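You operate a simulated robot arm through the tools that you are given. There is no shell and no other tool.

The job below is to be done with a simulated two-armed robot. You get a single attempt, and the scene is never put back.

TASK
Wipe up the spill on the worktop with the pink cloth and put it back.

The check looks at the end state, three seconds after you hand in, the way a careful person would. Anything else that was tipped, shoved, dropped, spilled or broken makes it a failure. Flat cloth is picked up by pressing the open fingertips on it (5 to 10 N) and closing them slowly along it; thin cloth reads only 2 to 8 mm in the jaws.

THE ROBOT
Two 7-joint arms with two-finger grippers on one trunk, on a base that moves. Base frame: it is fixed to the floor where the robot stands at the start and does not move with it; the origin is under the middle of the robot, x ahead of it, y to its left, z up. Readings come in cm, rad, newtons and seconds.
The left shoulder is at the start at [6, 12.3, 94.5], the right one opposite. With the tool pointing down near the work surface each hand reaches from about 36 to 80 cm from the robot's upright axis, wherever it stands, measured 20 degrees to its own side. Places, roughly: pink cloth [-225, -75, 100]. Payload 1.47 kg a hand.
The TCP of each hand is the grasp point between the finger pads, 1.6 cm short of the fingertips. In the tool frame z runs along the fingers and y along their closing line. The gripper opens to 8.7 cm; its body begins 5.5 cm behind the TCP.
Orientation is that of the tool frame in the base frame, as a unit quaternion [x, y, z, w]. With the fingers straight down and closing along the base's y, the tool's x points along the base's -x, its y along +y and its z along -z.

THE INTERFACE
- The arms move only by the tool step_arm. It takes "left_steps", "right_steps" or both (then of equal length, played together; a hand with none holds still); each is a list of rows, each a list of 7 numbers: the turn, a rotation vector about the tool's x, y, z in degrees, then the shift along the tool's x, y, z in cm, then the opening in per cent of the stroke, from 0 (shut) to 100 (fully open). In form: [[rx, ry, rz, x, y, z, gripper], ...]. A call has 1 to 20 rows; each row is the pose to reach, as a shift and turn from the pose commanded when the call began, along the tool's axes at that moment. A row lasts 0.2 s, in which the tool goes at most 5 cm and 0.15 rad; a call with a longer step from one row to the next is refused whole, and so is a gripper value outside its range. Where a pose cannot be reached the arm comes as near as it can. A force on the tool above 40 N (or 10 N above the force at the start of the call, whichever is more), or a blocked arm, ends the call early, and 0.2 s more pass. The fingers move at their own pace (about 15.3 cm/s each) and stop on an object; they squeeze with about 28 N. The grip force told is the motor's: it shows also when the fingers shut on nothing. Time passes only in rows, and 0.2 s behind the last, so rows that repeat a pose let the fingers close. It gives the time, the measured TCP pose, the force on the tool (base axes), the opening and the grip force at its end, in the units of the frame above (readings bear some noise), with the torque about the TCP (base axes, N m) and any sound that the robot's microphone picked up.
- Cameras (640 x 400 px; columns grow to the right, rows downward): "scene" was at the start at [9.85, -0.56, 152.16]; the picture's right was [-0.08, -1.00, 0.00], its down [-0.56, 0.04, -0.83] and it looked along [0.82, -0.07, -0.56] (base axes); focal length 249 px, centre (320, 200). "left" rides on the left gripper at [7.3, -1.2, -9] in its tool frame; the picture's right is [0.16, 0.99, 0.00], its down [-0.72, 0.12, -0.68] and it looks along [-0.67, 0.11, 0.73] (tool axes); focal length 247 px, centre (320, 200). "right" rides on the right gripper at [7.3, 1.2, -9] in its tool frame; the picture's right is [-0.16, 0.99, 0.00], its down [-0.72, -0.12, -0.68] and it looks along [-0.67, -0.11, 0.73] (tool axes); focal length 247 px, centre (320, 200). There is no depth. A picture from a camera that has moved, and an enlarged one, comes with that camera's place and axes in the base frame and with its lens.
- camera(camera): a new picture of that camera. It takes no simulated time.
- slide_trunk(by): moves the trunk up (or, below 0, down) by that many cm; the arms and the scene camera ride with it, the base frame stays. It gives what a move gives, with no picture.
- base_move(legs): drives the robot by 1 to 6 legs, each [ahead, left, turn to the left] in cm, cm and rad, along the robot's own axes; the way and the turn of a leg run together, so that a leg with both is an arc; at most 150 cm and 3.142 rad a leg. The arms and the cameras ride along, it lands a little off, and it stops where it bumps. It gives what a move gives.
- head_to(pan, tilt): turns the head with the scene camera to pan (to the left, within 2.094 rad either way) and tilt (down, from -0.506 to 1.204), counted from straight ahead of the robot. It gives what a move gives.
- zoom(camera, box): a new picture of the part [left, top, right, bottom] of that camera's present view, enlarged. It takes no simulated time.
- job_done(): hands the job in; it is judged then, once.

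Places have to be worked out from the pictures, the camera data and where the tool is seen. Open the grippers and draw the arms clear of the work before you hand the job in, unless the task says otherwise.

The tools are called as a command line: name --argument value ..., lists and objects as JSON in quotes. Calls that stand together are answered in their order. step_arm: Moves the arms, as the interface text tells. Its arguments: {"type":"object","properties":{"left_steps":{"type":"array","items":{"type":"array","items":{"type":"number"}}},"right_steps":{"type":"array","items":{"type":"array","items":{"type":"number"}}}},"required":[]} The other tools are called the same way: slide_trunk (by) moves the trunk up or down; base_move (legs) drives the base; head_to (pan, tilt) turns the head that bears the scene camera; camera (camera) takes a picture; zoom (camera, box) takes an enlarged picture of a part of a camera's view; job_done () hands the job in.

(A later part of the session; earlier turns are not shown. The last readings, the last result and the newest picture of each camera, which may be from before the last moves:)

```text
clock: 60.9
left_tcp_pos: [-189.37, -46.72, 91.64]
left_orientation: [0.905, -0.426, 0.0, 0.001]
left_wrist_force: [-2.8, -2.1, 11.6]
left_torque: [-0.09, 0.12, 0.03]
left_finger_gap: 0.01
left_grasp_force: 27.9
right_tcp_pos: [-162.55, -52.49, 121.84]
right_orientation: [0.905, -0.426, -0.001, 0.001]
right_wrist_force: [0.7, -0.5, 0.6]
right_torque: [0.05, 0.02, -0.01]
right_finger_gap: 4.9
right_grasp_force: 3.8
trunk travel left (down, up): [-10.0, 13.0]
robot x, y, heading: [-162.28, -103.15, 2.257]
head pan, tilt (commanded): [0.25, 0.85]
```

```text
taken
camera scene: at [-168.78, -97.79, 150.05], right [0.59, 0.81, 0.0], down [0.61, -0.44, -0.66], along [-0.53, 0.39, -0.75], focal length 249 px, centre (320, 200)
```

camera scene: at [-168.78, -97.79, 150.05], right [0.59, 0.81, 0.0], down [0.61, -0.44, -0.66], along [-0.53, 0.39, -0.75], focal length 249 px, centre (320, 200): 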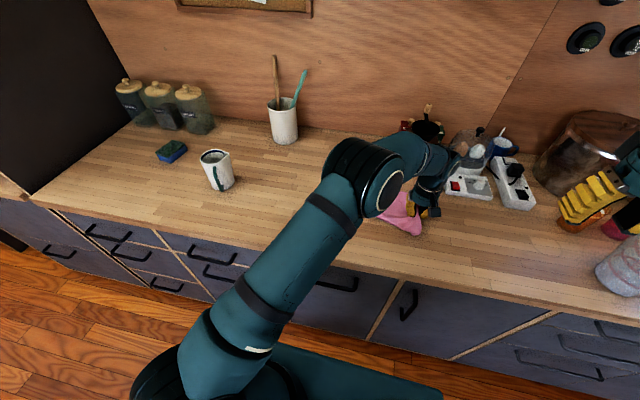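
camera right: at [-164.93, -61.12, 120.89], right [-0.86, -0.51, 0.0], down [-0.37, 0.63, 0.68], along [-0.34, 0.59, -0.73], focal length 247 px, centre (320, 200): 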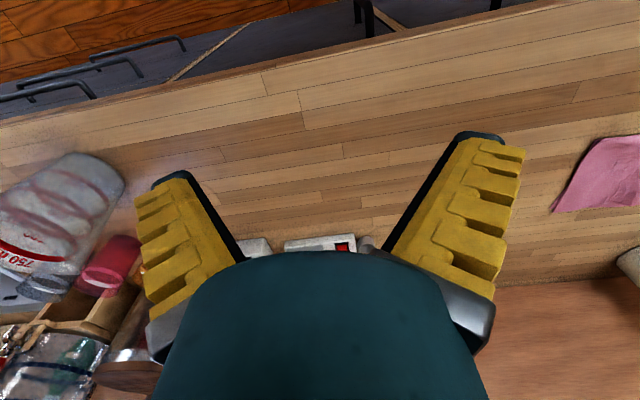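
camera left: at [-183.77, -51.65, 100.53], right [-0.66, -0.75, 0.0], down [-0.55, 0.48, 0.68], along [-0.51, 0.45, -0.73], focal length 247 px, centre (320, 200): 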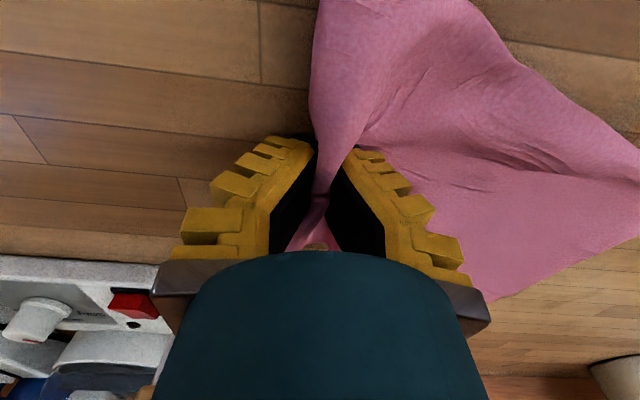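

The strokes held about 11 N and the grip is firm. I'll raise the trunk and lift the cloth clear to see what is left of the spill.

step_arm --left_steps '[[0, 0, 0, 0, 1.5, -2, 0], [0, 0, 0, 0, 3, -4, 0], [0, 0, 0, 0, 5, -6, 0], [0, 0, 0, 0, 7, -8, 0]]'

slide_trunk --by 12

camera --camera "scene"

camera --camera "left"

```text
clock: 61.9
left_tcp_pos: [-194.9, -51.17, 99.73]
left_orientation: [0.904, -0.427, 0.0, 0.0]
left_wrist_force: [-0.8, 0.0, -0.5]
left_torque: [-0.01, 0.0, 0.0]
left_finger_gap: 0.01
left_grasp_force: 28.2
right_tcp_pos: [-162.6, -52.34, 121.89]
right_orientation: [0.905, -0.426, 0.001, 0.0]
right_wrist_force: [0.4, 0.2, -0.3]
right_torque: [0.01, 0.0, 0.0]
right_finger_gap: 4.92
right_grasp_force: 3.9
trunk travel left (down, up): [-10.0, 13.0]
robot x, y, heading: [-162.01, -103.52, 2.26]
head pan, tilt (commanded): [0.25, 0.85]
```

```text
clock: 63.4
left_tcp_pos: [-194.88, -51.21, 111.65]
left_orientation: [0.904, -0.427, -0.001, 0.0]
left_wrist_force: [-0.1, 0.3, -0.3]
left_torque: [0.0, -0.02, -0.02]
left_finger_gap: 0.01
left_grasp_force: 27.6
right_tcp_pos: [-162.73, -52.32, 133.83]
right_orientation: [0.904, -0.427, 0.0, 0.0]
right_wrist_force: [1.2, -0.1, 0.7]
right_torque: [-0.01, 0.01, 0.01]
right_finger_gap: 4.91
right_grasp_force: 3.5
trunk travel left (down, up): [-22.0, 1.0]
robot x, y, heading: [-161.85, -103.29, 2.257]
head pan, tilt (commanded): [0.25, 0.85]
```

```text
taken
camera scene: at [-168.85, -97.68, 162.03], right [0.59, 0.81, 0.0], down [0.61, -0.44, -0.66], along [-0.53, 0.39, -0.75], focal length 249 px, centre (320, 200)
```

scene: 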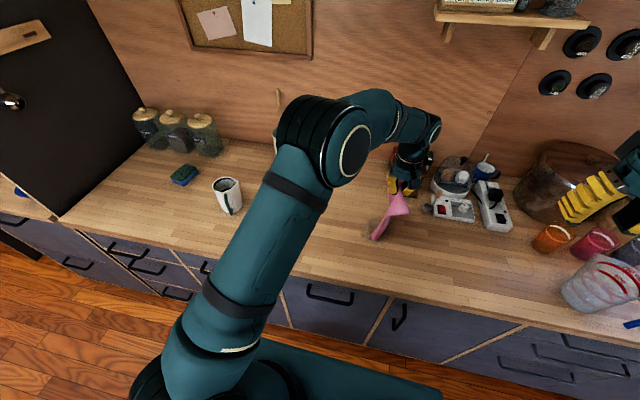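

```text
taken
camera left: at [-189.3, -56.01, 120.46], right [-0.66, -0.75, 0.0], down [-0.55, 0.49, 0.68], along [-0.51, 0.45, -0.73], focal length 247 px, centre (320, 200)
```

left: 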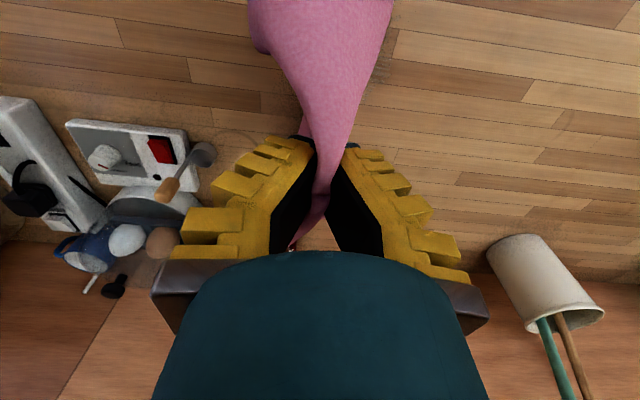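

The cloth is hanging from the hand now. I'll zoom in to see the worktop where the spill was.

zoom --camera "scene" --box '[330, 150, 480, 250]'

zoom --camera "left" --box '[200, 0, 640, 260]'

```text
4.00 times, centred on (405, 200) of scene
camera zoom: at [-168.85, -97.68, 162.03], right [0.59, 0.81, 0.0], down [0.61, -0.44, -0.66], along [-0.53, 0.39, -0.75], focal length 997 px, centre (-20, 200)
```

zoom: 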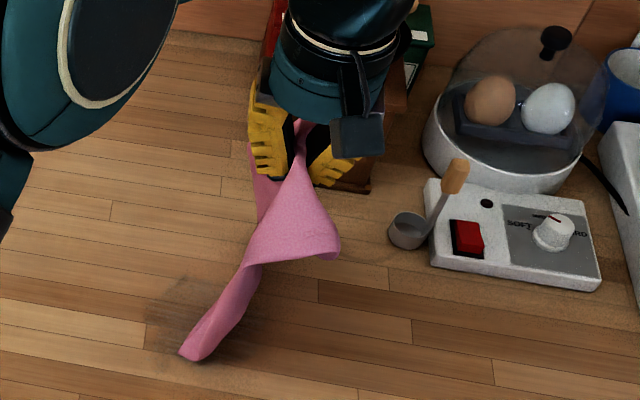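

```text
1.45 times, centred on (420, 130) of left
camera zoom: at [-189.3, -56.01, 120.46], right [-0.66, -0.75, 0.0], down [-0.55, 0.49, 0.68], along [-0.51, 0.45, -0.73], focal length 359 px, centre (174, 302)
```

zoom: 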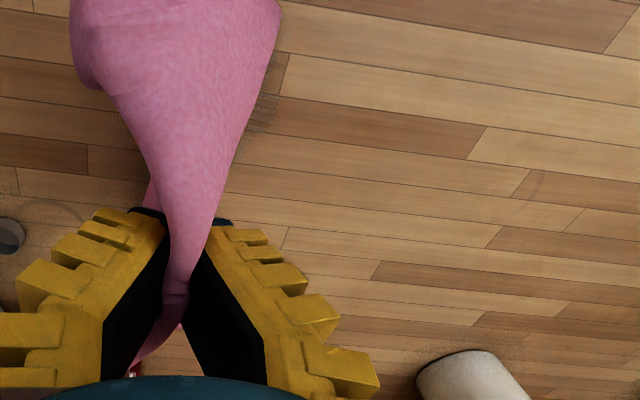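

No white liquid is visible around the cloth. I'll raise a little more and carry the hanging cloth left toward its place, stopping midway to check the spill spot.

step_arm --left_steps '[[0, 0, 0, 0, 0, -2, 0], [0, 0, 0, 0, 1, -3.5, 0], [0, 0, 0, -1, 3, -3.5, 0], [0, 0, 0, -2, 5, -3.5, 0], [0, 0, 0, -3, 7, -3.5, 0], [0, 0, 0, -3.9, 9, -3.5, 0], [0, 0, 0, -3.9, 11.5, -3.5, 0], [0, 0, 0, -3.9, 14, -3.5, 0], [0, 0, 0, -3.9, 16.5, -3.5, 0], [0, 0, 0, -3.9, 19, -3.5, 0], [0, 0, 0, -3.9, 21.5, -3.5, 0], [0, 0, 0, -3.9, 24, -3.5, 0]]'

camera --camera "scene"

camera --camera "left"

```text
clock: 66.0
left_tcp_pos: [-215.98, -63.53, 115.14]
left_orientation: [0.905, -0.426, 0.0, 0.0]
left_wrist_force: [-0.5, -0.5, -0.7]
left_torque: [-0.01, -0.03, 0.0]
left_finger_gap: 0.02
left_grasp_force: 28.1
right_tcp_pos: [-162.77, -52.47, 133.88]
right_orientation: [0.904, -0.427, 0.0, 0.0]
right_wrist_force: [0.2, -0.6, 0.0]
right_torque: [-0.01, 0.01, 0.0]
right_finger_gap: 4.9
right_grasp_force: 4.5
trunk travel left (down, up): [-22.0, 1.0]
robot x, y, heading: [-161.55, -103.19, 2.258]
head pan, tilt (commanded): [0.25, 0.85]
```

```text
taken
camera scene: at [-168.9, -97.76, 162.04], right [0.59, 0.81, 0.0], down [0.61, -0.44, -0.66], along [-0.53, 0.39, -0.75], focal length 249 px, centre (320, 200)
```

scene: 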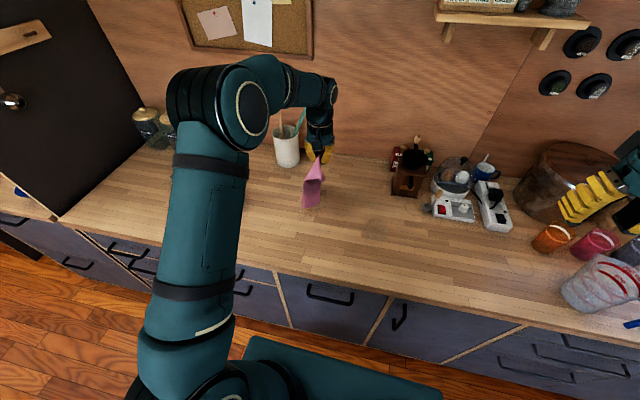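

```text
taken
camera left: at [-210.29, -68.35, 123.99], right [-0.66, -0.75, 0.0], down [-0.55, 0.48, 0.68], along [-0.51, 0.45, -0.73], focal length 247 px, centre (320, 200)
```

left: 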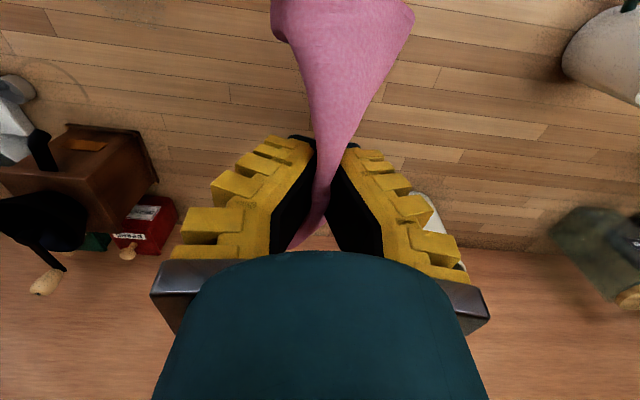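

zoom --camera "scene" --box '[300, 170, 480, 290]'

zoom --camera "scene" --box '[250, 130, 370, 230]'

```text
3.33 times, centred on (390, 230) of scene
camera zoom: at [-168.9, -97.76, 162.04], right [0.59, 0.81, 0.0], down [0.61, -0.44, -0.66], along [-0.53, 0.39, -0.75], focal length 831 px, centre (87, 100)
```

zoom: 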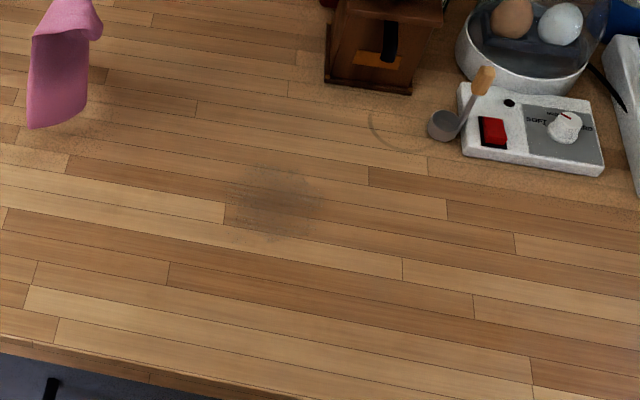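

```text
4.00 times, centred on (310, 180) of scene
camera zoom: at [-168.9, -97.76, 162.04], right [0.59, 0.81, 0.0], down [0.61, -0.44, -0.66], along [-0.53, 0.39, -0.75], focal length 997 px, centre (360, 280)
```

zoom: 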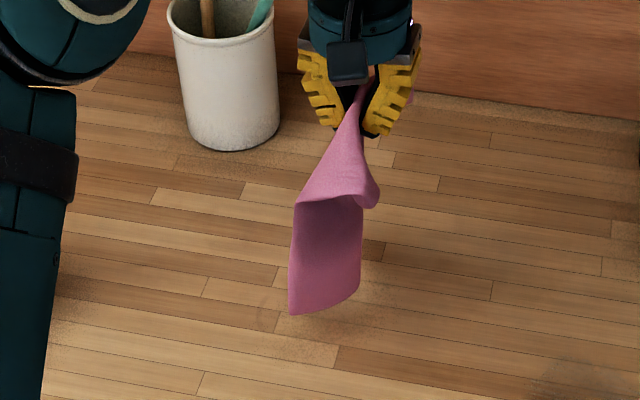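

The white liquid is gone, but a faint grey smudge about 9 cm wide remains at the spill centre, around [-196.7,-53.2]. I'll take the cloth back, lower it bunched onto that spot and scrub more thoroughly.

step_arm --left_steps '[[0, 0, 0, 0.5, -2.5, 0, 0], [0, 0, 0, 1, -5, 0, 0], [0, 0, 0, 1.5, -7.5, 0, 0], [0, 0, 0, 2, -10, 0, 0], [0, 0, 0, 2.5, -12.5, 0, 0], [0, 0, 0, 3, -15, 0, 0], [0, 0, 0, 3.5, -17.5, 0, 0], [0, 0, 0, 4, -20, 2, 0], [0, 0, 0, 4.1, -21.5, 5, 0], [0, 0, 0, 4.1, -21.5, 8, 0], [0, 0, 0, 4.1, -21.5, 11, 0], [0, 0, 0, 4.1, -21.5, 14, 0], [0, 0, 0, 4.1, -21.5, 17, 0], [0, 0, 0, 4.1, -21.5, 19.5, 0], [0, 0, 0, 4.1, -21.5, 21.5, 0], [0, 0, 0, 4.1, -21.5, 22.7, 0], [0, 0, 0, 4.1, -21.5, 23.1, 0]]'

camera --camera "left"

zoom --camera "scene" --box '[300, 150, 480, 270]'

```text
clock: 69.6
left_tcp_pos: [-196.59, -52.92, 92.32]
left_orientation: [0.904, -0.427, -0.002, -0.001]
left_wrist_force: [0.9, -0.1, 15.9]
left_torque: [0.01, 0.13, 0.01]
left_finger_gap: 0.0
left_grasp_force: 28.2
right_tcp_pos: [-162.56, -52.52, 133.88]
right_orientation: [0.905, -0.426, 0.0, -0.001]
right_wrist_force: [-1.0, 0.4, 1.9]
right_torque: [0.01, -0.01, -0.01]
right_finger_gap: 4.91
right_grasp_force: 4.1
trunk travel left (down, up): [-22.0, 1.0]
robot x, y, heading: [-161.94, -103.32, 2.261]
head pan, tilt (commanded): [0.25, 0.85]
```

```text
taken
camera left: at [-191.02, -57.77, 101.11], right [-0.66, -0.75, 0.0], down [-0.55, 0.48, 0.68], along [-0.51, 0.45, -0.73], focal length 247 px, centre (320, 200)
```

left: 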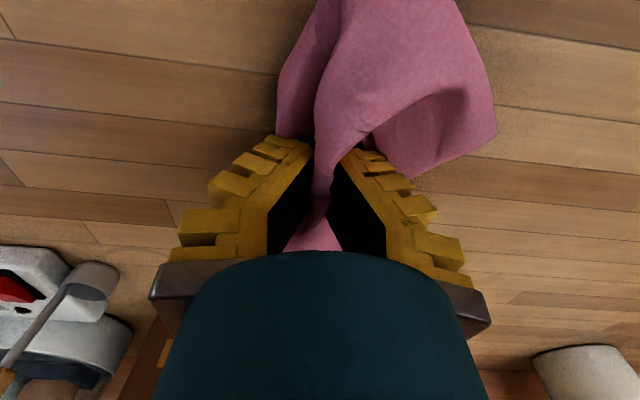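

```text
3.33 times, centred on (390, 210) of scene
camera zoom: at [-168.73, -97.85, 162.07], right [0.59, 0.81, 0.0], down [0.61, -0.44, -0.66], along [-0.53, 0.39, -0.75], focal length 831 px, centre (87, 167)
```

zoom: 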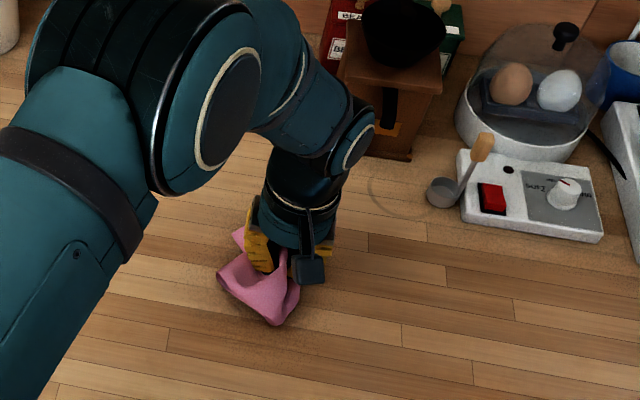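

The bundled cloth is pressed onto the smudge at about 16 N. I'll scrub a raster of about ±5 cm over it.

step_arm --left_steps '[[0, 0, 0, 2.5, 0, 0, 0], [0, 0, 0, 5, 0, 0, 0], [0, 0, 0, 5, 2.5, 0, 0], [0, 0, 0, 2, 2.5, 0, 0], [0, 0, 0, -1, 2.5, 0, 0], [0, 0, 0, -4.5, 2.5, 0, 0], [0, 0, 0, -5, 5, 0, 0], [0, 0, 0, -2, 5, 0, 0], [0, 0, 0, 2, 5, 0, 0], [0, 0, 0, 5, 4.5, 0, 0], [0, 0, 0, 5, 1, 0, 0], [0, 0, 0, 5, -2.5, 0, 0], [0, 0, 0, 2, -2.5, 0, 0], [0, 0, 0, -1.5, -2.5, 0, 0], [0, 0, 0, -5, -2.5, 0, 0], [0, 0, 0, -4.5, -5, 0, 0], [0, 0, 0, -1, -5, 0, 0], [0, 0, 0, 3, -5, 0, 0], [0, 0, 0, 4, -2, 0, 0], [0, 0, 0, 0, 0, 0, 0]]'

camera --camera "left"

```text
clock: 73.8
left_tcp_pos: [-196.64, -52.99, 92.06]
left_orientation: [0.904, -0.427, 0.0, 0.0]
left_wrist_force: [4.0, -2.5, 20.6]
left_torque: [-0.01, 0.16, 0.05]
left_finger_gap: 0.0
left_grasp_force: 28.1
right_tcp_pos: [-162.57, -52.45, 133.89]
right_orientation: [0.904, -0.427, 0.0, 0.0]
right_wrist_force: [0.1, -0.3, 0.4]
right_torque: [0.0, -0.03, -0.02]
right_finger_gap: 4.89
right_grasp_force: 3.6
trunk travel left (down, up): [-22.0, 1.0]
robot x, y, heading: [-162.17, -103.1, 2.256]
head pan, tilt (commanded): [0.25, 0.85]
```

```text
taken
camera left: at [-191.05, -57.86, 100.97], right [-0.66, -0.75, 0.0], down [-0.55, 0.48, 0.68], along [-0.51, 0.45, -0.73], focal length 247 px, centre (320, 200)
```

left: 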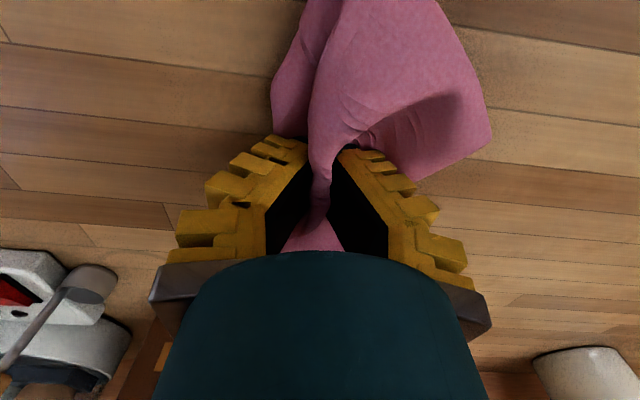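

Scrubbing went evenly. I'll lift straight up and carry the cloth left as before to inspect the spot.

step_arm --left_steps '[[0, 0, 0, 0, 0, -2.5, 0], [0, 0, 0, 0, 0, -5, 0], [0, 0, 0, 0, 0, -8, 0], [0, 0, 0, 0, 0, -11, 0], [0, 0, 0, 0, 0, -14, 0], [0, 0, 0, 0, 0, -17, 0], [0, 0, 0, 0, 0, -20, 0], [0, 0, 0, 0, 0.5, -23.1, 0], [0, 0, 0, -0.5, 3, -23.5, 0], [0, 0, 0, -1, 5.5, -23.5, 0], [0, 0, 0, -1.5, 8, -23.5, 0], [0, 0, 0, -2, 10.5, -23.5, 0], [0, 0, 0, -2.5, 13, -23.5, 0], [0, 0, 0, -3, 15.5, -23.5, 0], [0, 0, 0, -3.5, 18, -23.5, 0], [0, 0, 0, -4.1, 20.5, -23.5, 0]]'

zoom --camera "scene" --box '[300, 170, 480, 290]'

camera --camera "scene"

```text
clock: 77.2
left_tcp_pos: [-215.28, -62.81, 115.58]
left_orientation: [0.904, -0.427, 0.001, 0.0]
left_wrist_force: [0.6, -0.4, -0.9]
left_torque: [-0.01, -0.03, 0.01]
left_finger_gap: 0.01
left_grasp_force: 28.3
right_tcp_pos: [-162.58, -52.46, 133.89]
right_orientation: [0.904, -0.427, 0.0, 0.0]
right_wrist_force: [0.1, -0.7, -0.1]
right_torque: [0.01, 0.03, 0.02]
right_finger_gap: 4.89
right_grasp_force: 3.7
trunk travel left (down, up): [-22.0, 1.0]
robot x, y, heading: [-162.02, -103.55, 2.26]
head pan, tilt (commanded): [0.25, 0.85]
```

```text
3.33 times, centred on (390, 230) of scene
camera zoom: at [-168.93, -97.74, 162.04], right [0.59, 0.81, 0.0], down [0.61, -0.44, -0.66], along [-0.53, 0.39, -0.75], focal length 831 px, centre (87, 100)
```

zoom: 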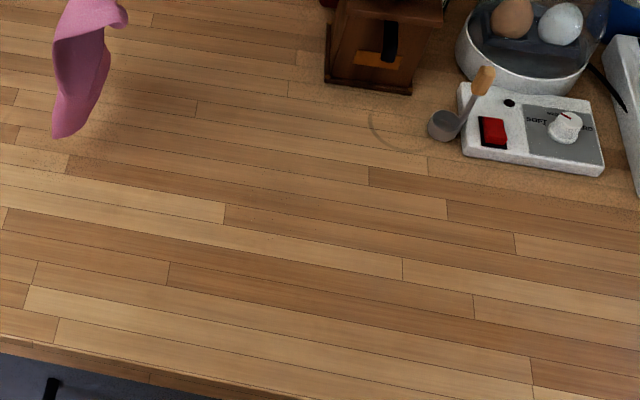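

```text
taken
camera scene: at [-168.93, -97.74, 162.04], right [0.59, 0.81, 0.0], down [0.61, -0.44, -0.66], along [-0.53, 0.39, -0.75], focal length 249 px, centre (320, 200)
```

scene: 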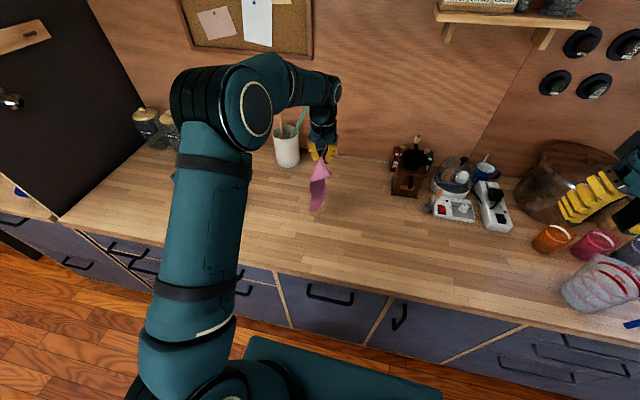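

The worktop where the spill was is now clean. Next I'll put the cloth back: carry it to above where its left edge was, then lay it down while moving right.

step_arm --left_steps '[[0, 0, 0, 0, 2.5, -1, 0], [0, 0, 0, 0, 5, -1.5, 0], [0, 0, 0, 0, 7.5, -1.5, 0], [0, 0, 0, 0, 10, -1.5, 0], [0, 0, 0, 0, 12.5, -1.5, 0], [0, 0, 0, 0, 15, -1.5, 0], [0, 0, 0, 0, 17.5, -1.5, 0], [0, 0, 0, 0, 20, -1.5, 0], [0, 0, 0, 0, 22, -1.5, 0], [0, 0, 0, 0, 22, -1.5, 0], [0, 0, 0, 0, 22, -1.5, 0]]'

camera --camera "left"

camera --camera "scene"

camera --camera "right"

```text
clock: 79.6
left_tcp_pos: [-232.05, -76.66, 117.03]
left_orientation: [0.905, -0.426, -0.001, 0.0]
left_wrist_force: [-0.3, 0.6, -0.6]
left_torque: [-0.01, 0.02, -0.04]
left_finger_gap: 0.01
left_grasp_force: 29.6
right_tcp_pos: [-162.7, -52.52, 133.93]
right_orientation: [0.905, -0.426, 0.0, 0.0]
right_wrist_force: [0.1, 0.6, -0.2]
right_torque: [0.02, -0.03, 0.0]
right_finger_gap: 4.91
right_grasp_force: 3.8
trunk travel left (down, up): [-22.0, 1.0]
robot x, y, heading: [-161.92, -103.41, 2.261]
head pan, tilt (commanded): [0.25, 0.85]
```

```text
taken
camera left: at [-226.5, -81.64, 125.91], right [-0.66, -0.75, 0.0], down [-0.55, 0.48, 0.68], along [-0.51, 0.45, -0.73], focal length 247 px, centre (320, 200)
```

left: 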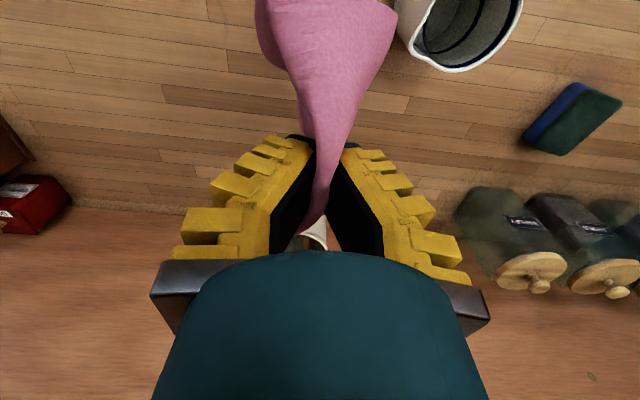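

```text
taken
camera scene: at [-168.86, -97.72, 162.04], right [0.59, 0.81, 0.0], down [0.61, -0.44, -0.66], along [-0.53, 0.39, -0.75], focal length 249 px, centre (320, 200)
```

scene: 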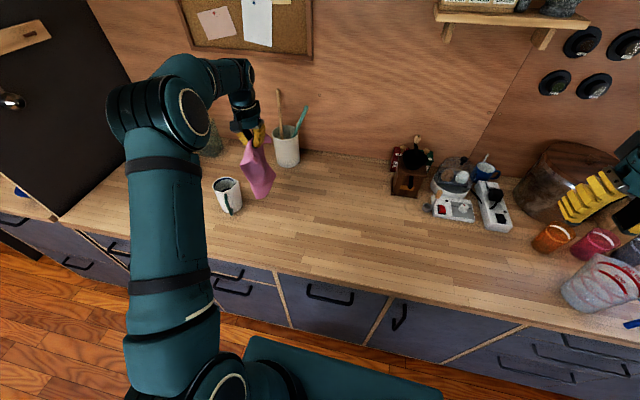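

```text
taken
camera right: at [-159.03, -58.85, 142.89], right [-0.86, -0.51, 0.0], down [-0.37, 0.63, 0.68], along [-0.34, 0.59, -0.73], focal length 247 px, centre (320, 200)
```

right: 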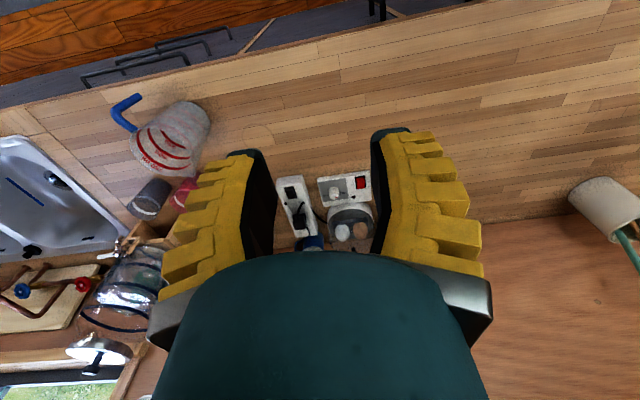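

The cloth hangs fairly open near its place. I'll zoom in to check the clearance to the mug before laying it down.

zoom --camera "scene" --box '[190, 120, 330, 230]'

```text
3.64 times, centred on (260, 175) of scene
camera zoom: at [-168.86, -97.72, 162.04], right [0.59, 0.81, 0.0], down [0.61, -0.44, -0.66], along [-0.53, 0.39, -0.75], focal length 906 px, centre (538, 291)
```

zoom: 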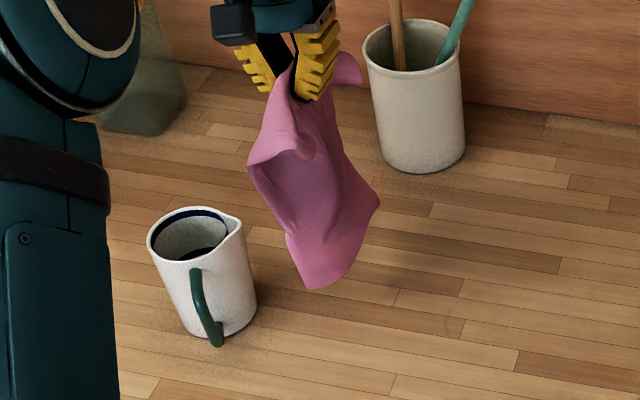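

There's clear space to the mug, and the free edge hangs in the right direction. I'll lower it while moving right so it lays out flat from left to right.

step_arm --left_steps '[[0, 0, 0, 0, 0, 2, 0], [0, 0, 0, 0, -0.3, 4, 0], [0, 0, 0, 0, -2, 5.7, 0], [0, 0, 0, 0, -4, 7.4, 0], [0, 0, 0, 0, -6, 9.1, 0], [0, 0, 0, 0, -8, 10.8, 0], [0, 0, 0, 0, -10, 12.5, 0], [0, 0, 0, 0, -12, 14.3, 0], [0, 0, 0, 0, -14, 16.2, 0]]'

zoom --camera "scene" --box '[190, 120, 370, 250]'

```text
clock: 81.6
left_tcp_pos: [-221.29, -67.77, 100.67]
left_orientation: [0.904, -0.427, 0.0, 0.0]
left_wrist_force: [1.6, 0.1, 0.4]
left_torque: [0.02, 0.02, 0.05]
left_finger_gap: 0.01
left_grasp_force: 23.9
right_tcp_pos: [-162.65, -52.25, 133.75]
right_orientation: [0.905, -0.426, 0.001, 0.0]
right_wrist_force: [0.3, -0.5, 0.0]
right_torque: [0.0, 0.0, -0.03]
right_finger_gap: 4.9
right_grasp_force: 4.0
trunk travel left (down, up): [-22.0, 1.0]
robot x, y, heading: [-162.19, -103.17, 2.259]
head pan, tilt (commanded): [0.25, 0.85]
```

```text
3.08 times, centred on (280, 185) of scene
camera zoom: at [-168.82, -97.64, 162.04], right [0.59, 0.81, 0.0], down [0.61, -0.44, -0.66], along [-0.53, 0.39, -0.75], focal length 767 px, centre (443, 246)
```

zoom: 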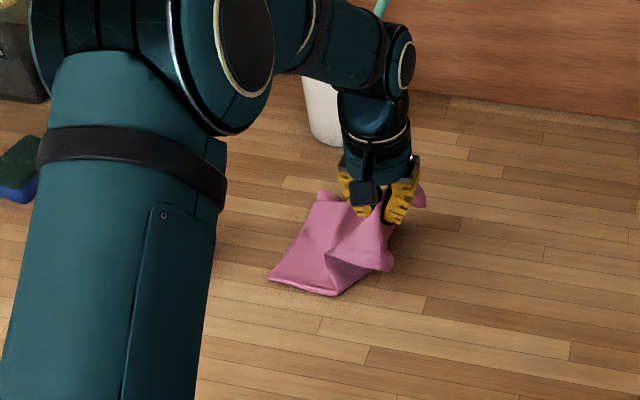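

It's laying down well, with the left edge within about 2 cm of its original place. I'll continue lowering to the right and finish near the original grip point.

step_arm --left_steps '[[0, 0, 0, 0, -2, 2, 0], [0, 0, 0, 0, -4, 4, 0], [0, 0, 0, 0, -6, 5.6, 0], [0, 0, 0, 0, -8, 6.8, 0], [0, 0, 0, 0, -9.5, 7.8, 0], [0, 0, 0, 0, -9.5, 8.4, 0], [0, 0, 0, 0, -9, 8.6, 0]]'

zoom --camera "scene" --box '[190, 120, 370, 250]'

camera --camera "left"

```text
clock: 83.2
left_tcp_pos: [-214.22, -62.19, 92.24]
left_orientation: [0.904, -0.427, 0.0, 0.0]
left_wrist_force: [1.7, 1.3, 0.3]
left_torque: [0.02, -0.03, -0.02]
left_finger_gap: 0.01
left_grasp_force: 30.1
right_tcp_pos: [-162.6, -52.45, 133.87]
right_orientation: [0.905, -0.426, 0.0, -0.001]
right_wrist_force: [0.4, 0.9, 1.2]
right_torque: [0.02, 0.0, 0.0]
right_finger_gap: 4.9
right_grasp_force: 4.6
trunk travel left (down, up): [-22.0, 1.0]
robot x, y, heading: [-162.0, -103.3, 2.262]
head pan, tilt (commanded): [0.25, 0.85]
```

```text
3.08 times, centred on (280, 185) of scene
camera zoom: at [-168.84, -97.71, 162.04], right [0.59, 0.81, 0.0], down [0.61, -0.44, -0.66], along [-0.53, 0.39, -0.75], focal length 767 px, centre (443, 246)
```

zoom: 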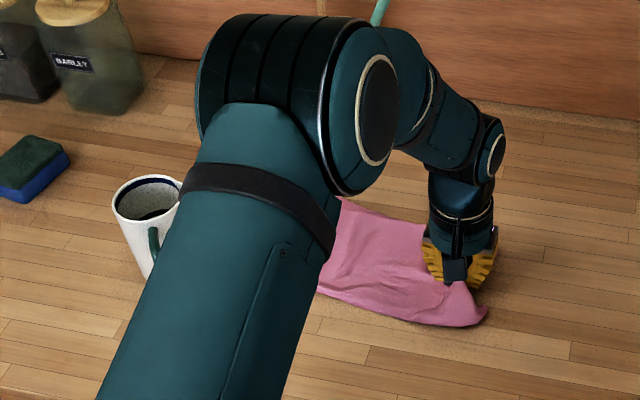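

```text
taken
camera left: at [-208.69, -67.01, 101.08], right [-0.66, -0.75, 0.0], down [-0.55, 0.48, 0.68], along [-0.51, 0.45, -0.73], focal length 247 px, centre (320, 200)
```

left: 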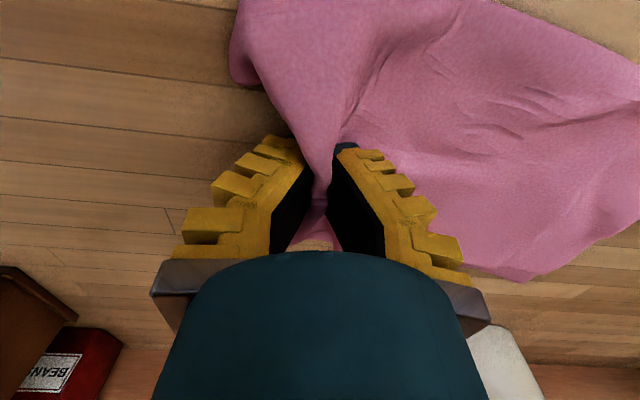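

The cloth is laid much as it was just after I gripped it. I'll press lightly and open the fingers slowly so the fold spreads out again.

step_arm --left_steps '[[0, 0, 0, 0, 0, 0.3, 0], [0, 0, 0, 0, 0, 0.5, 0], [0, 0, 0, 0, 0, 0.5, 5], [0, 0, 0, 0, 0, 0.5, 10], [0, 0, 0, 0, 0, 0.5, 15], [0, 0, 0, 0, 0, 0.5, 20], [0, 0, 0, 0, 0, 0.5, 25], [0, 0, 0, 0, 0, 0.5, 30], [0, 0, 0, 0, 0, 0.5, 35], [0, 0, 0, 0, 0, 0.5, 40], [0, 0, 0, 0, 0, 0.5, 45], [0, 0, 0, 0, 0, 0.5, 50], [0, 0, 0, 0, 0, 0.5, 55]]'

camera --camera "left"

```text
clock: 86.0
left_tcp_pos: [-214.34, -62.24, 91.63]
left_orientation: [0.905, -0.426, 0.001, -0.001]
left_wrist_force: [-0.1, 0.1, 0.1]
left_torque: [0.0, 0.03, -0.01]
left_finger_gap: 5.29
left_grasp_force: 3.8
right_tcp_pos: [-162.67, -52.39, 133.88]
right_orientation: [0.904, -0.427, 0.0, 0.001]
right_wrist_force: [-0.1, 0.2, -1.2]
right_torque: [-0.03, 0.02, -0.03]
right_finger_gap: 4.89
right_grasp_force: 3.8
trunk travel left (down, up): [-22.0, 1.0]
robot x, y, heading: [-162.18, -103.32, 2.257]
head pan, tilt (commanded): [0.25, 0.85]
```

```text
taken
camera left: at [-208.72, -67.03, 100.59], right [-0.66, -0.75, 0.0], down [-0.55, 0.49, 0.68], along [-0.51, 0.45, -0.73], focal length 247 px, centre (320, 200)
```

left: 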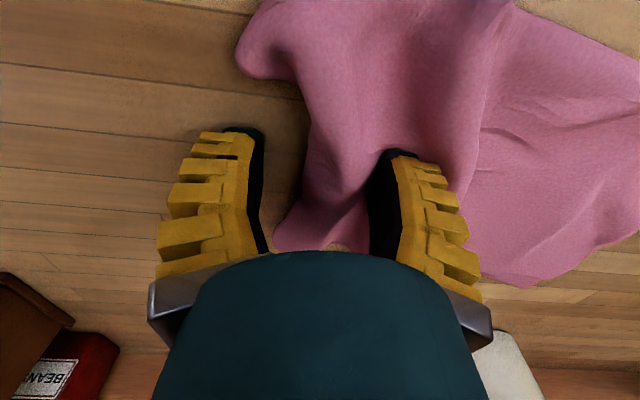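

The fold is released, but the right end is partly folded in. I'll lift the hand clear and look at the whole cloth.

step_arm --left_steps '[[0, 0, 0, 0, 0, -0.5, 55], [0, 0, 0, 0, 0, -1.5, 55], [0, 0, 0, 0, 0, -4, 55], [0, 0, 0, 0, 0, -8, 55], [0, 0, 0, 4, 0, -11, 55], [0, 0, 0, 8, 0, -14, 55], [0, 0, 0, 12, 0, -14, 55], [0, 0, 0, 16, 0, -14, 55]]'

camera --camera "left"

zoom --camera "scene" --box '[190, 120, 370, 250]'

```text
clock: 87.8
left_tcp_pos: [-204.18, -74.67, 105.76]
left_orientation: [0.905, -0.426, 0.0, 0.0]
left_wrist_force: [0.7, -0.1, 0.3]
left_torque: [-0.02, 0.03, 0.02]
left_finger_gap: 5.34
left_grasp_force: 3.9
right_tcp_pos: [-162.45, -52.45, 133.91]
right_orientation: [0.904, -0.427, 0.001, 0.0]
right_wrist_force: [0.2, 0.4, 0.0]
right_torque: [0.02, 0.0, 0.01]
right_finger_gap: 4.94
right_grasp_force: 4.5
trunk travel left (down, up): [-22.0, 1.0]
robot x, y, heading: [-161.86, -103.28, 2.259]
head pan, tilt (commanded): [0.25, 0.85]
```

```text
taken
camera left: at [-198.52, -79.47, 114.62], right [-0.66, -0.75, 0.0], down [-0.55, 0.48, 0.68], along [-0.51, 0.45, -0.73], focal length 247 px, centre (320, 200)
```

left: 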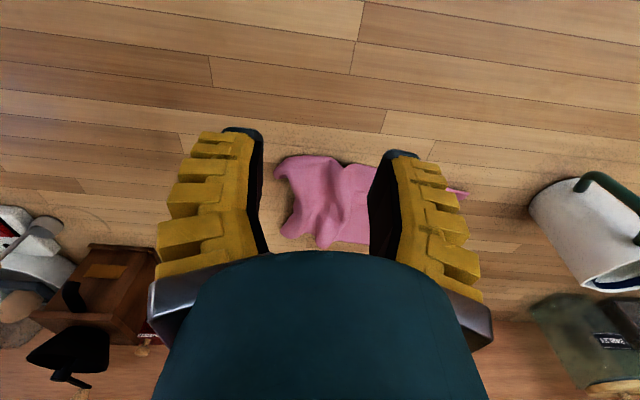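

```text
3.08 times, centred on (280, 185) of scene
camera zoom: at [-168.75, -97.82, 162.05], right [0.59, 0.81, 0.0], down [0.61, -0.44, -0.66], along [-0.53, 0.39, -0.75], focal length 767 px, centre (443, 246)
```

zoom: 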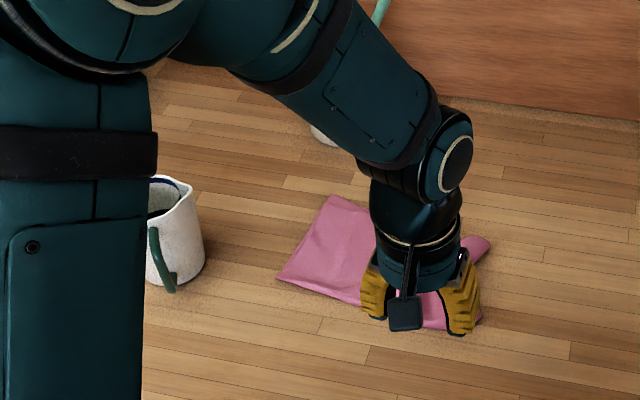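

I'll shift the hand aside to the right so the cloth can be seen.

step_arm --left_steps '[[0, 0, 0, 1, -4, 0, 55], [0, 0, 0, 2, -8, 0, 55], [0, 0, 0, 3, -12, 0, 55], [0, 0, 0, 4, -16, 0, 55], [0, 0, 0, 4, -18, 0, 55]]'

zoom --camera "scene" --box '[230, 130, 400, 240]'

camera --camera "left"

```text
clock: 89.0
left_tcp_pos: [-187.67, -66.14, 105.82]
left_orientation: [0.904, -0.427, 0.0, 0.0]
left_wrist_force: [0.1, 0.2, -0.1]
left_torque: [-0.01, -0.03, 0.01]
left_finger_gap: 5.31
left_grasp_force: 3.8
right_tcp_pos: [-162.73, -52.31, 133.84]
right_orientation: [0.905, -0.426, 0.0, 0.0]
right_wrist_force: [-0.1, -0.3, -0.2]
right_torque: [0.0, 0.02, -0.02]
right_finger_gap: 4.89
right_grasp_force: 4.6
trunk travel left (down, up): [-22.0, 1.0]
robot x, y, heading: [-162.34, -103.42, 2.259]
head pan, tilt (commanded): [0.25, 0.85]
```

```text
3.64 times, centred on (315, 185) of scene
camera zoom: at [-168.86, -97.68, 162.04], right [0.59, 0.81, 0.0], down [0.61, -0.44, -0.66], along [-0.53, 0.39, -0.75], focal length 906 px, centre (338, 254)
```

zoom: 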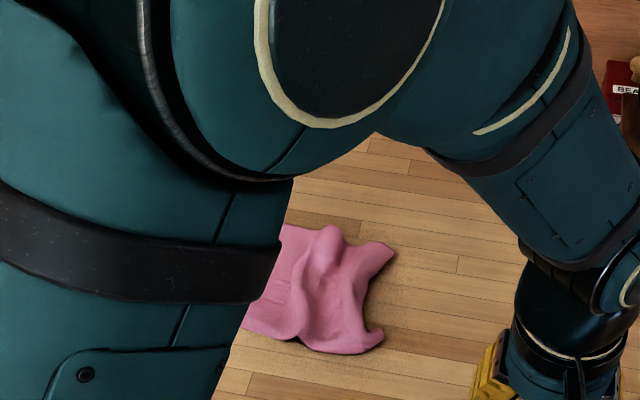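

```text
taken
camera left: at [-182.13, -70.99, 114.59], right [-0.66, -0.75, 0.0], down [-0.55, 0.48, 0.68], along [-0.51, 0.45, -0.73], focal length 247 px, centre (320, 200)
```

left: 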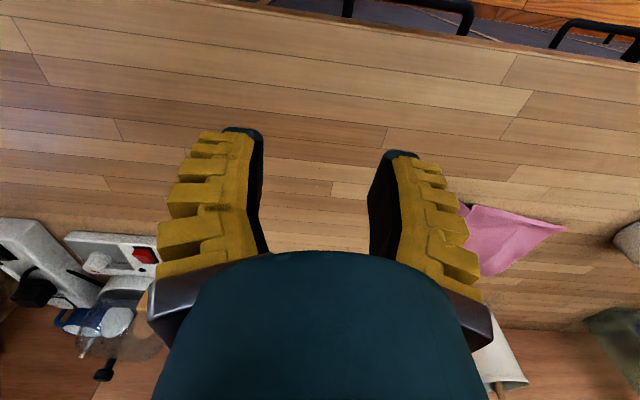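

The right edge is back within 1–2 cm of its original line, but one ridge remains. I'll move the left hand to where its camera saw the whole cloth, fingers wide, to judge the full outline.

step_arm --left_steps '[[0, 0, 0, 0, 4, -1, 70], [0, 0, 0, 0, 8, -3, 85], [0, 0, 0, 0, 12, -4, 100], [0, 0, 0, 0, 16, -4, 100], [0, 0, 0, 0, 20, -4, 100], [0, 0, 0, 0, 24, -4, 100]]'

camera --camera "left"

zoom --camera "scene" --box '[190, 120, 370, 250]'

```text
clock: 90.4
left_tcp_pos: [-206.38, -81.42, 109.68]
left_orientation: [0.904, -0.427, 0.001, 0.0]
left_wrist_force: [0.1, 0.4, 0.5]
left_torque: [0.01, -0.01, -0.02]
left_finger_gap: 8.73
left_grasp_force: 0.0
right_tcp_pos: [-162.61, -52.47, 133.88]
right_orientation: [0.904, -0.427, 0.0, 0.0]
right_wrist_force: [0.2, -1.0, 0.4]
right_torque: [0.01, -0.02, 0.02]
right_finger_gap: 4.9
right_grasp_force: 3.9
trunk travel left (down, up): [-22.0, 1.0]
robot x, y, heading: [-162.06, -102.95, 2.255]
head pan, tilt (commanded): [0.25, 0.85]
```

```text
taken
camera left: at [-200.78, -86.28, 118.63], right [-0.66, -0.75, 0.0], down [-0.55, 0.48, 0.68], along [-0.51, 0.45, -0.73], focal length 247 px, centre (320, 200)
```

left: 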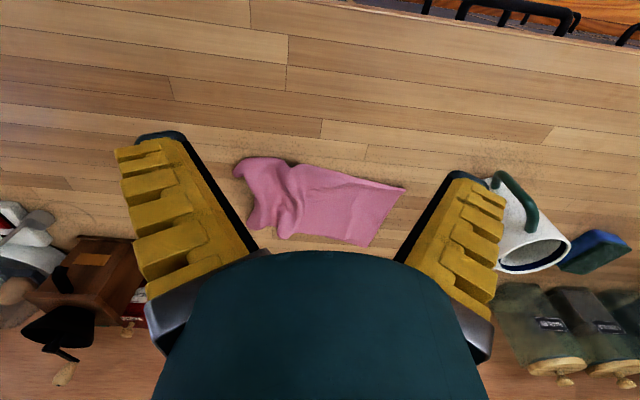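

```text
3.08 times, centred on (280, 185) of scene
camera zoom: at [-168.93, -97.8, 162.04], right [0.59, 0.81, 0.0], down [0.61, -0.44, -0.66], along [-0.53, 0.39, -0.75], focal length 767 px, centre (443, 246)
```

zoom: 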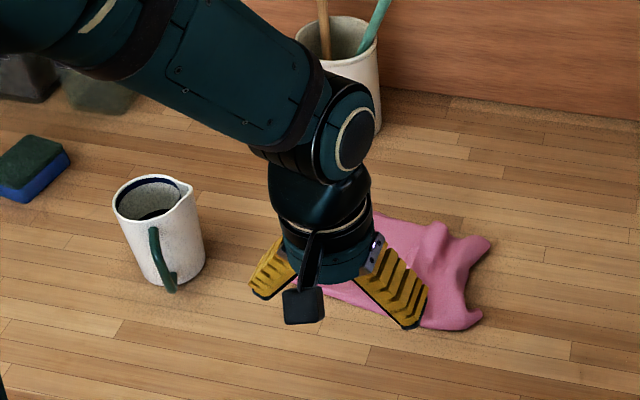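

Corners are within about 2 cm of where they were, and only a ridge remains near the right end, with its crest around [-216.7,-65.8]. I'll straddle the ridge with the fingers, press lightly and spread to smooth it out.

step_arm --left_steps '[[0, 0, 0, -4, -0.5, 0, 70], [0, 0, 0, -8.5, -1, 0, 50], [0, 0, 0, -13, -1.5, 0, 45], [0, 0, 0, -17, -1.9, 0, 45], [0, 0, 0, -18.6, -1.9, 3, 45], [0, 0, 0, -18.6, -1.9, 7, 45], [0, 0, 0, -18.6, -1.9, 11, 45], [0, 0, 0, -18.6, -1.9, 13, 45], [0, 0, 0, -18.6, -1.9, 13, 45]]'

camera --camera "left"

zoom --camera "scene" --box '[230, 130, 400, 240]'

```text
clock: 92.4
left_tcp_pos: [-216.75, -65.73, 96.66]
left_orientation: [0.904, -0.427, 0.0, 0.0]
left_wrist_force: [0.3, -0.4, 1.3]
left_torque: [0.03, 0.03, 0.02]
left_finger_gap: 4.49
left_grasp_force: 4.4
right_tcp_pos: [-162.58, -52.46, 133.82]
right_orientation: [0.904, -0.427, 0.0, 0.0]
right_wrist_force: [-0.8, 0.1, -0.8]
right_torque: [0.0, 0.03, -0.04]
right_finger_gap: 4.91
right_grasp_force: 3.9
trunk travel left (down, up): [-22.0, 1.0]
robot x, y, heading: [-162.2, -103.24, 2.259]
head pan, tilt (commanded): [0.25, 0.85]
```

```text
taken
camera left: at [-211.05, -70.61, 105.5], right [-0.66, -0.75, 0.0], down [-0.55, 0.48, 0.68], along [-0.51, 0.45, -0.73], focal length 247 px, centre (320, 200)
```

left: 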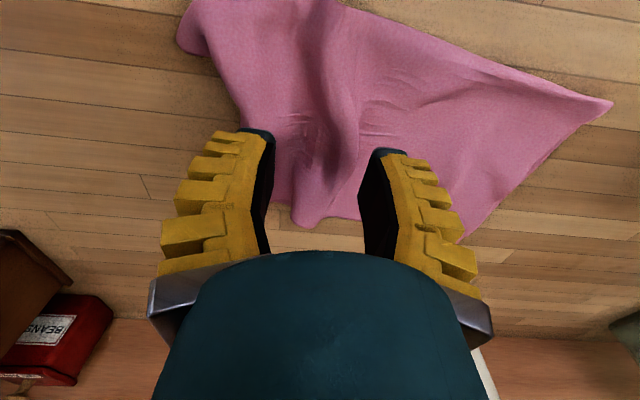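

```text
3.64 times, centred on (315, 185) of scene
camera zoom: at [-168.83, -97.71, 162.04], right [0.59, 0.81, 0.0], down [0.61, -0.44, -0.66], along [-0.53, 0.39, -0.75], focal length 906 px, centre (338, 254)
```

zoom: 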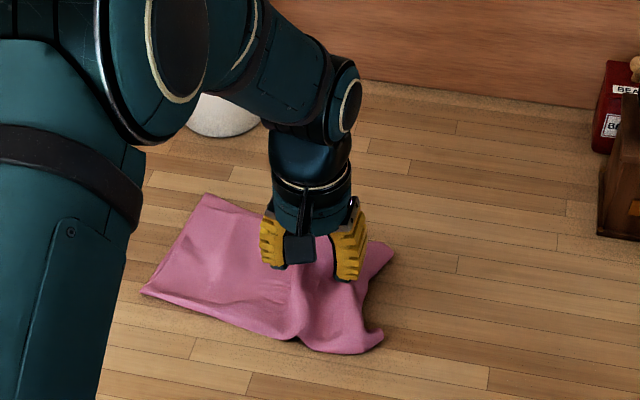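

The fingers straddle the ridge. I'll lower until they touch, shifting 1.5 cm toward the near side where the ridge is larger.

step_arm --left_steps '[[0, 0, 0, 1.5, 0, 1.5, 45], [0, 0, 0, 1.5, 0, 3, 45], [0, 0, 0, 1.5, 0, 4.2, 45], [0, 0, 0, 1.5, 0, 4.7, 45], [0, 0, 0, 1.5, 0, 4.95, 45], [0, 0, 0, 1.5, 0, 4.95, 45]]'

```text
clock: 93.8
left_tcp_pos: [-215.62, -66.87, 91.76]
left_orientation: [0.904, -0.427, 0.0, 0.0]
left_wrist_force: [0.1, 0.4, 6.5]
left_torque: [0.02, 0.02, 0.03]
left_finger_gap: 4.04
left_grasp_force: 8.2
right_tcp_pos: [-162.68, -52.45, 133.88]
right_orientation: [0.905, -0.426, 0.0, -0.001]
right_wrist_force: [0.0, -0.4, 0.5]
right_torque: [-0.01, 0.04, -0.02]
right_finger_gap: 4.89
right_grasp_force: 4.0
trunk travel left (down, up): [-22.0, 1.0]
robot x, y, heading: [-161.56, -103.12, 2.261]
head pan, tilt (commanded): [0.25, 0.85]
```

Contact at 6.5 N. I'll spread the fingers slowly while keeping light pressure.

step_arm --left_steps '[[0, 0, 0, 0, 0, 0, 48], [0, 0, 0, 0, 0, 0.02, 52], [0, 0, 0, 0, 0, 0.03, 56], [0, 0, 0, 0, 0, 0.04, 60], [0, 0, 0, 0, 0, 0.05, 64]]'

camera --camera "left"

```text
clock: 95.0
left_tcp_pos: [-215.68, -67.03, 91.75]
left_orientation: [0.905, -0.426, 0.0, 0.0]
left_wrist_force: [-0.6, -1.1, -0.7]
left_torque: [0.02, 0.0, -0.02]
left_finger_gap: 6.1
left_grasp_force: 4.1
right_tcp_pos: [-162.7, -52.37, 133.92]
right_orientation: [0.905, -0.426, 0.0, 0.0]
right_wrist_force: [-0.6, -0.2, 1.1]
right_torque: [0.03, -0.01, 0.0]
right_finger_gap: 4.91
right_grasp_force: 4.4
trunk travel left (down, up): [-22.0, 1.0]
robot x, y, heading: [-161.49, -103.53, 2.263]
head pan, tilt (commanded): [0.25, 0.85]
```

```text
taken
camera left: at [-210.06, -71.88, 100.58], right [-0.66, -0.75, 0.0], down [-0.55, 0.49, 0.68], along [-0.51, 0.45, -0.73], focal length 247 px, centre (320, 200)
```

left: 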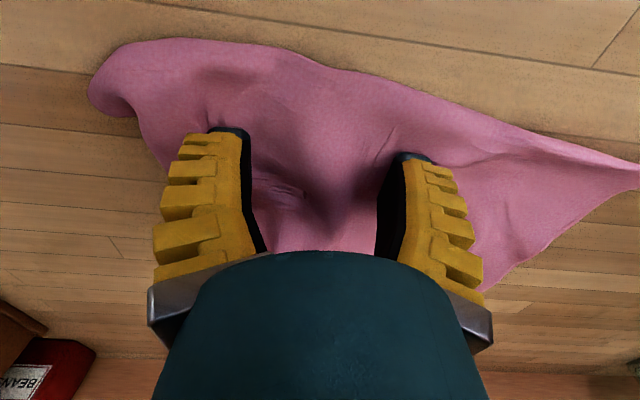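

The ridge is flattening out nicely. I'll press slightly more and spread a little further.

step_arm --left_steps '[[0, 0, 0, 0, 0, 0.12, 64], [0, 0, 0, 0, 0, 0.15, 67], [0, 0, 0, 0, 0, 0.17, 70], [0, 0, 0, 0, 0, 0.17, 74]]'

camera --camera "left"

```text
clock: 96.0
left_tcp_pos: [-215.65, -67.08, 91.52]
left_orientation: [0.905, -0.426, 0.0, 0.0]
left_wrist_force: [-0.6, -0.8, 2.0]
left_torque: [0.02, 0.02, 0.01]
left_finger_gap: 6.39
left_grasp_force: 6.4
right_tcp_pos: [-162.61, -52.35, 133.9]
right_orientation: [0.905, -0.426, -0.001, 0.0]
right_wrist_force: [-0.5, -0.3, -0.9]
right_torque: [-0.04, 0.0, 0.03]
right_finger_gap: 4.9
right_grasp_force: 4.3
trunk travel left (down, up): [-22.0, 1.0]
robot x, y, heading: [-161.97, -103.38, 2.258]
head pan, tilt (commanded): [0.25, 0.85]
```

```text
taken
camera left: at [-210.04, -71.87, 100.38], right [-0.66, -0.75, 0.0], down [-0.55, 0.49, 0.68], along [-0.51, 0.45, -0.73], focal length 247 px, centre (320, 200)
```

left: 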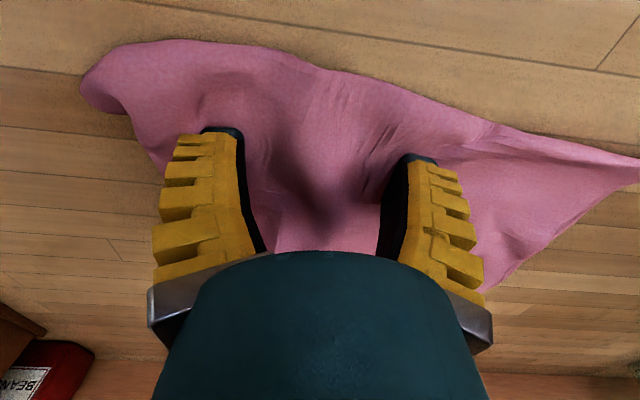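

Now it lies nearly flat. I'll lift straight up, draw the hand back toward me and look at the result.

step_arm --left_steps '[[0, 0, 0, 0, 0, -1, 74], [0, 0, 0, 0, 0, -3, 74], [0, 0, 0, 0, 0, -7, 74], [0, 0, 0, 0, 0, -11, 90], [0, 0, 0, 4, 0, -14, 100], [0, 0, 0, 8, 0, -17, 100], [0, 0, 0, 12, 0, -18, 100], [0, 0, 0, 15, 0, -18, 100]]'

camera --camera "left"

zoom --camera "scene" --box '[190, 120, 370, 250]'

```text
clock: 97.8
left_tcp_pos: [-206.12, -78.65, 109.59]
left_orientation: [0.904, -0.427, 0.001, 0.0]
left_wrist_force: [0.3, 0.2, 0.1]
left_torque: [0.01, 0.02, 0.0]
left_finger_gap: 8.7
left_grasp_force: 0.0
right_tcp_pos: [-162.46, -52.36, 133.85]
right_orientation: [0.905, -0.426, 0.001, 0.0]
right_wrist_force: [0.2, -1.1, -0.3]
right_torque: [0.01, 0.02, -0.02]
right_finger_gap: 4.9
right_grasp_force: 3.7
trunk travel left (down, up): [-22.0, 1.0]
robot x, y, heading: [-161.92, -103.26, 2.258]
head pan, tilt (commanded): [0.25, 0.85]
```

```text
taken
camera left: at [-200.52, -83.52, 118.5], right [-0.66, -0.75, 0.0], down [-0.55, 0.48, 0.68], along [-0.51, 0.45, -0.73], focal length 247 px, centre (320, 200)
```

left: 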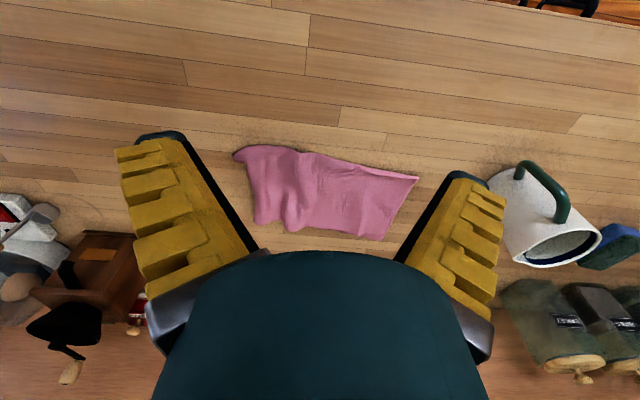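

```text
3.08 times, centred on (280, 185) of scene
camera zoom: at [-168.8, -97.76, 162.05], right [0.59, 0.81, 0.0], down [0.61, -0.44, -0.66], along [-0.53, 0.39, -0.75], focal length 767 px, centre (443, 246)
```

zoom: 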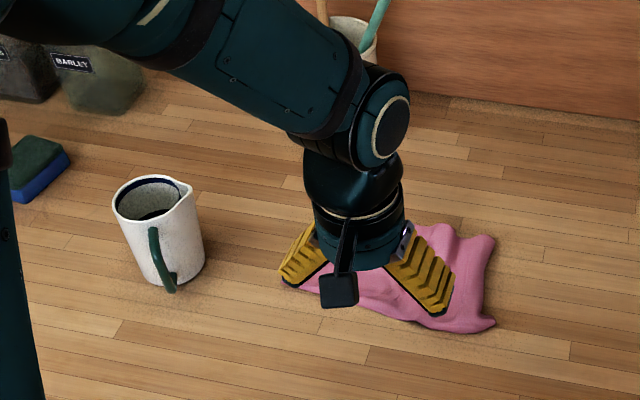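

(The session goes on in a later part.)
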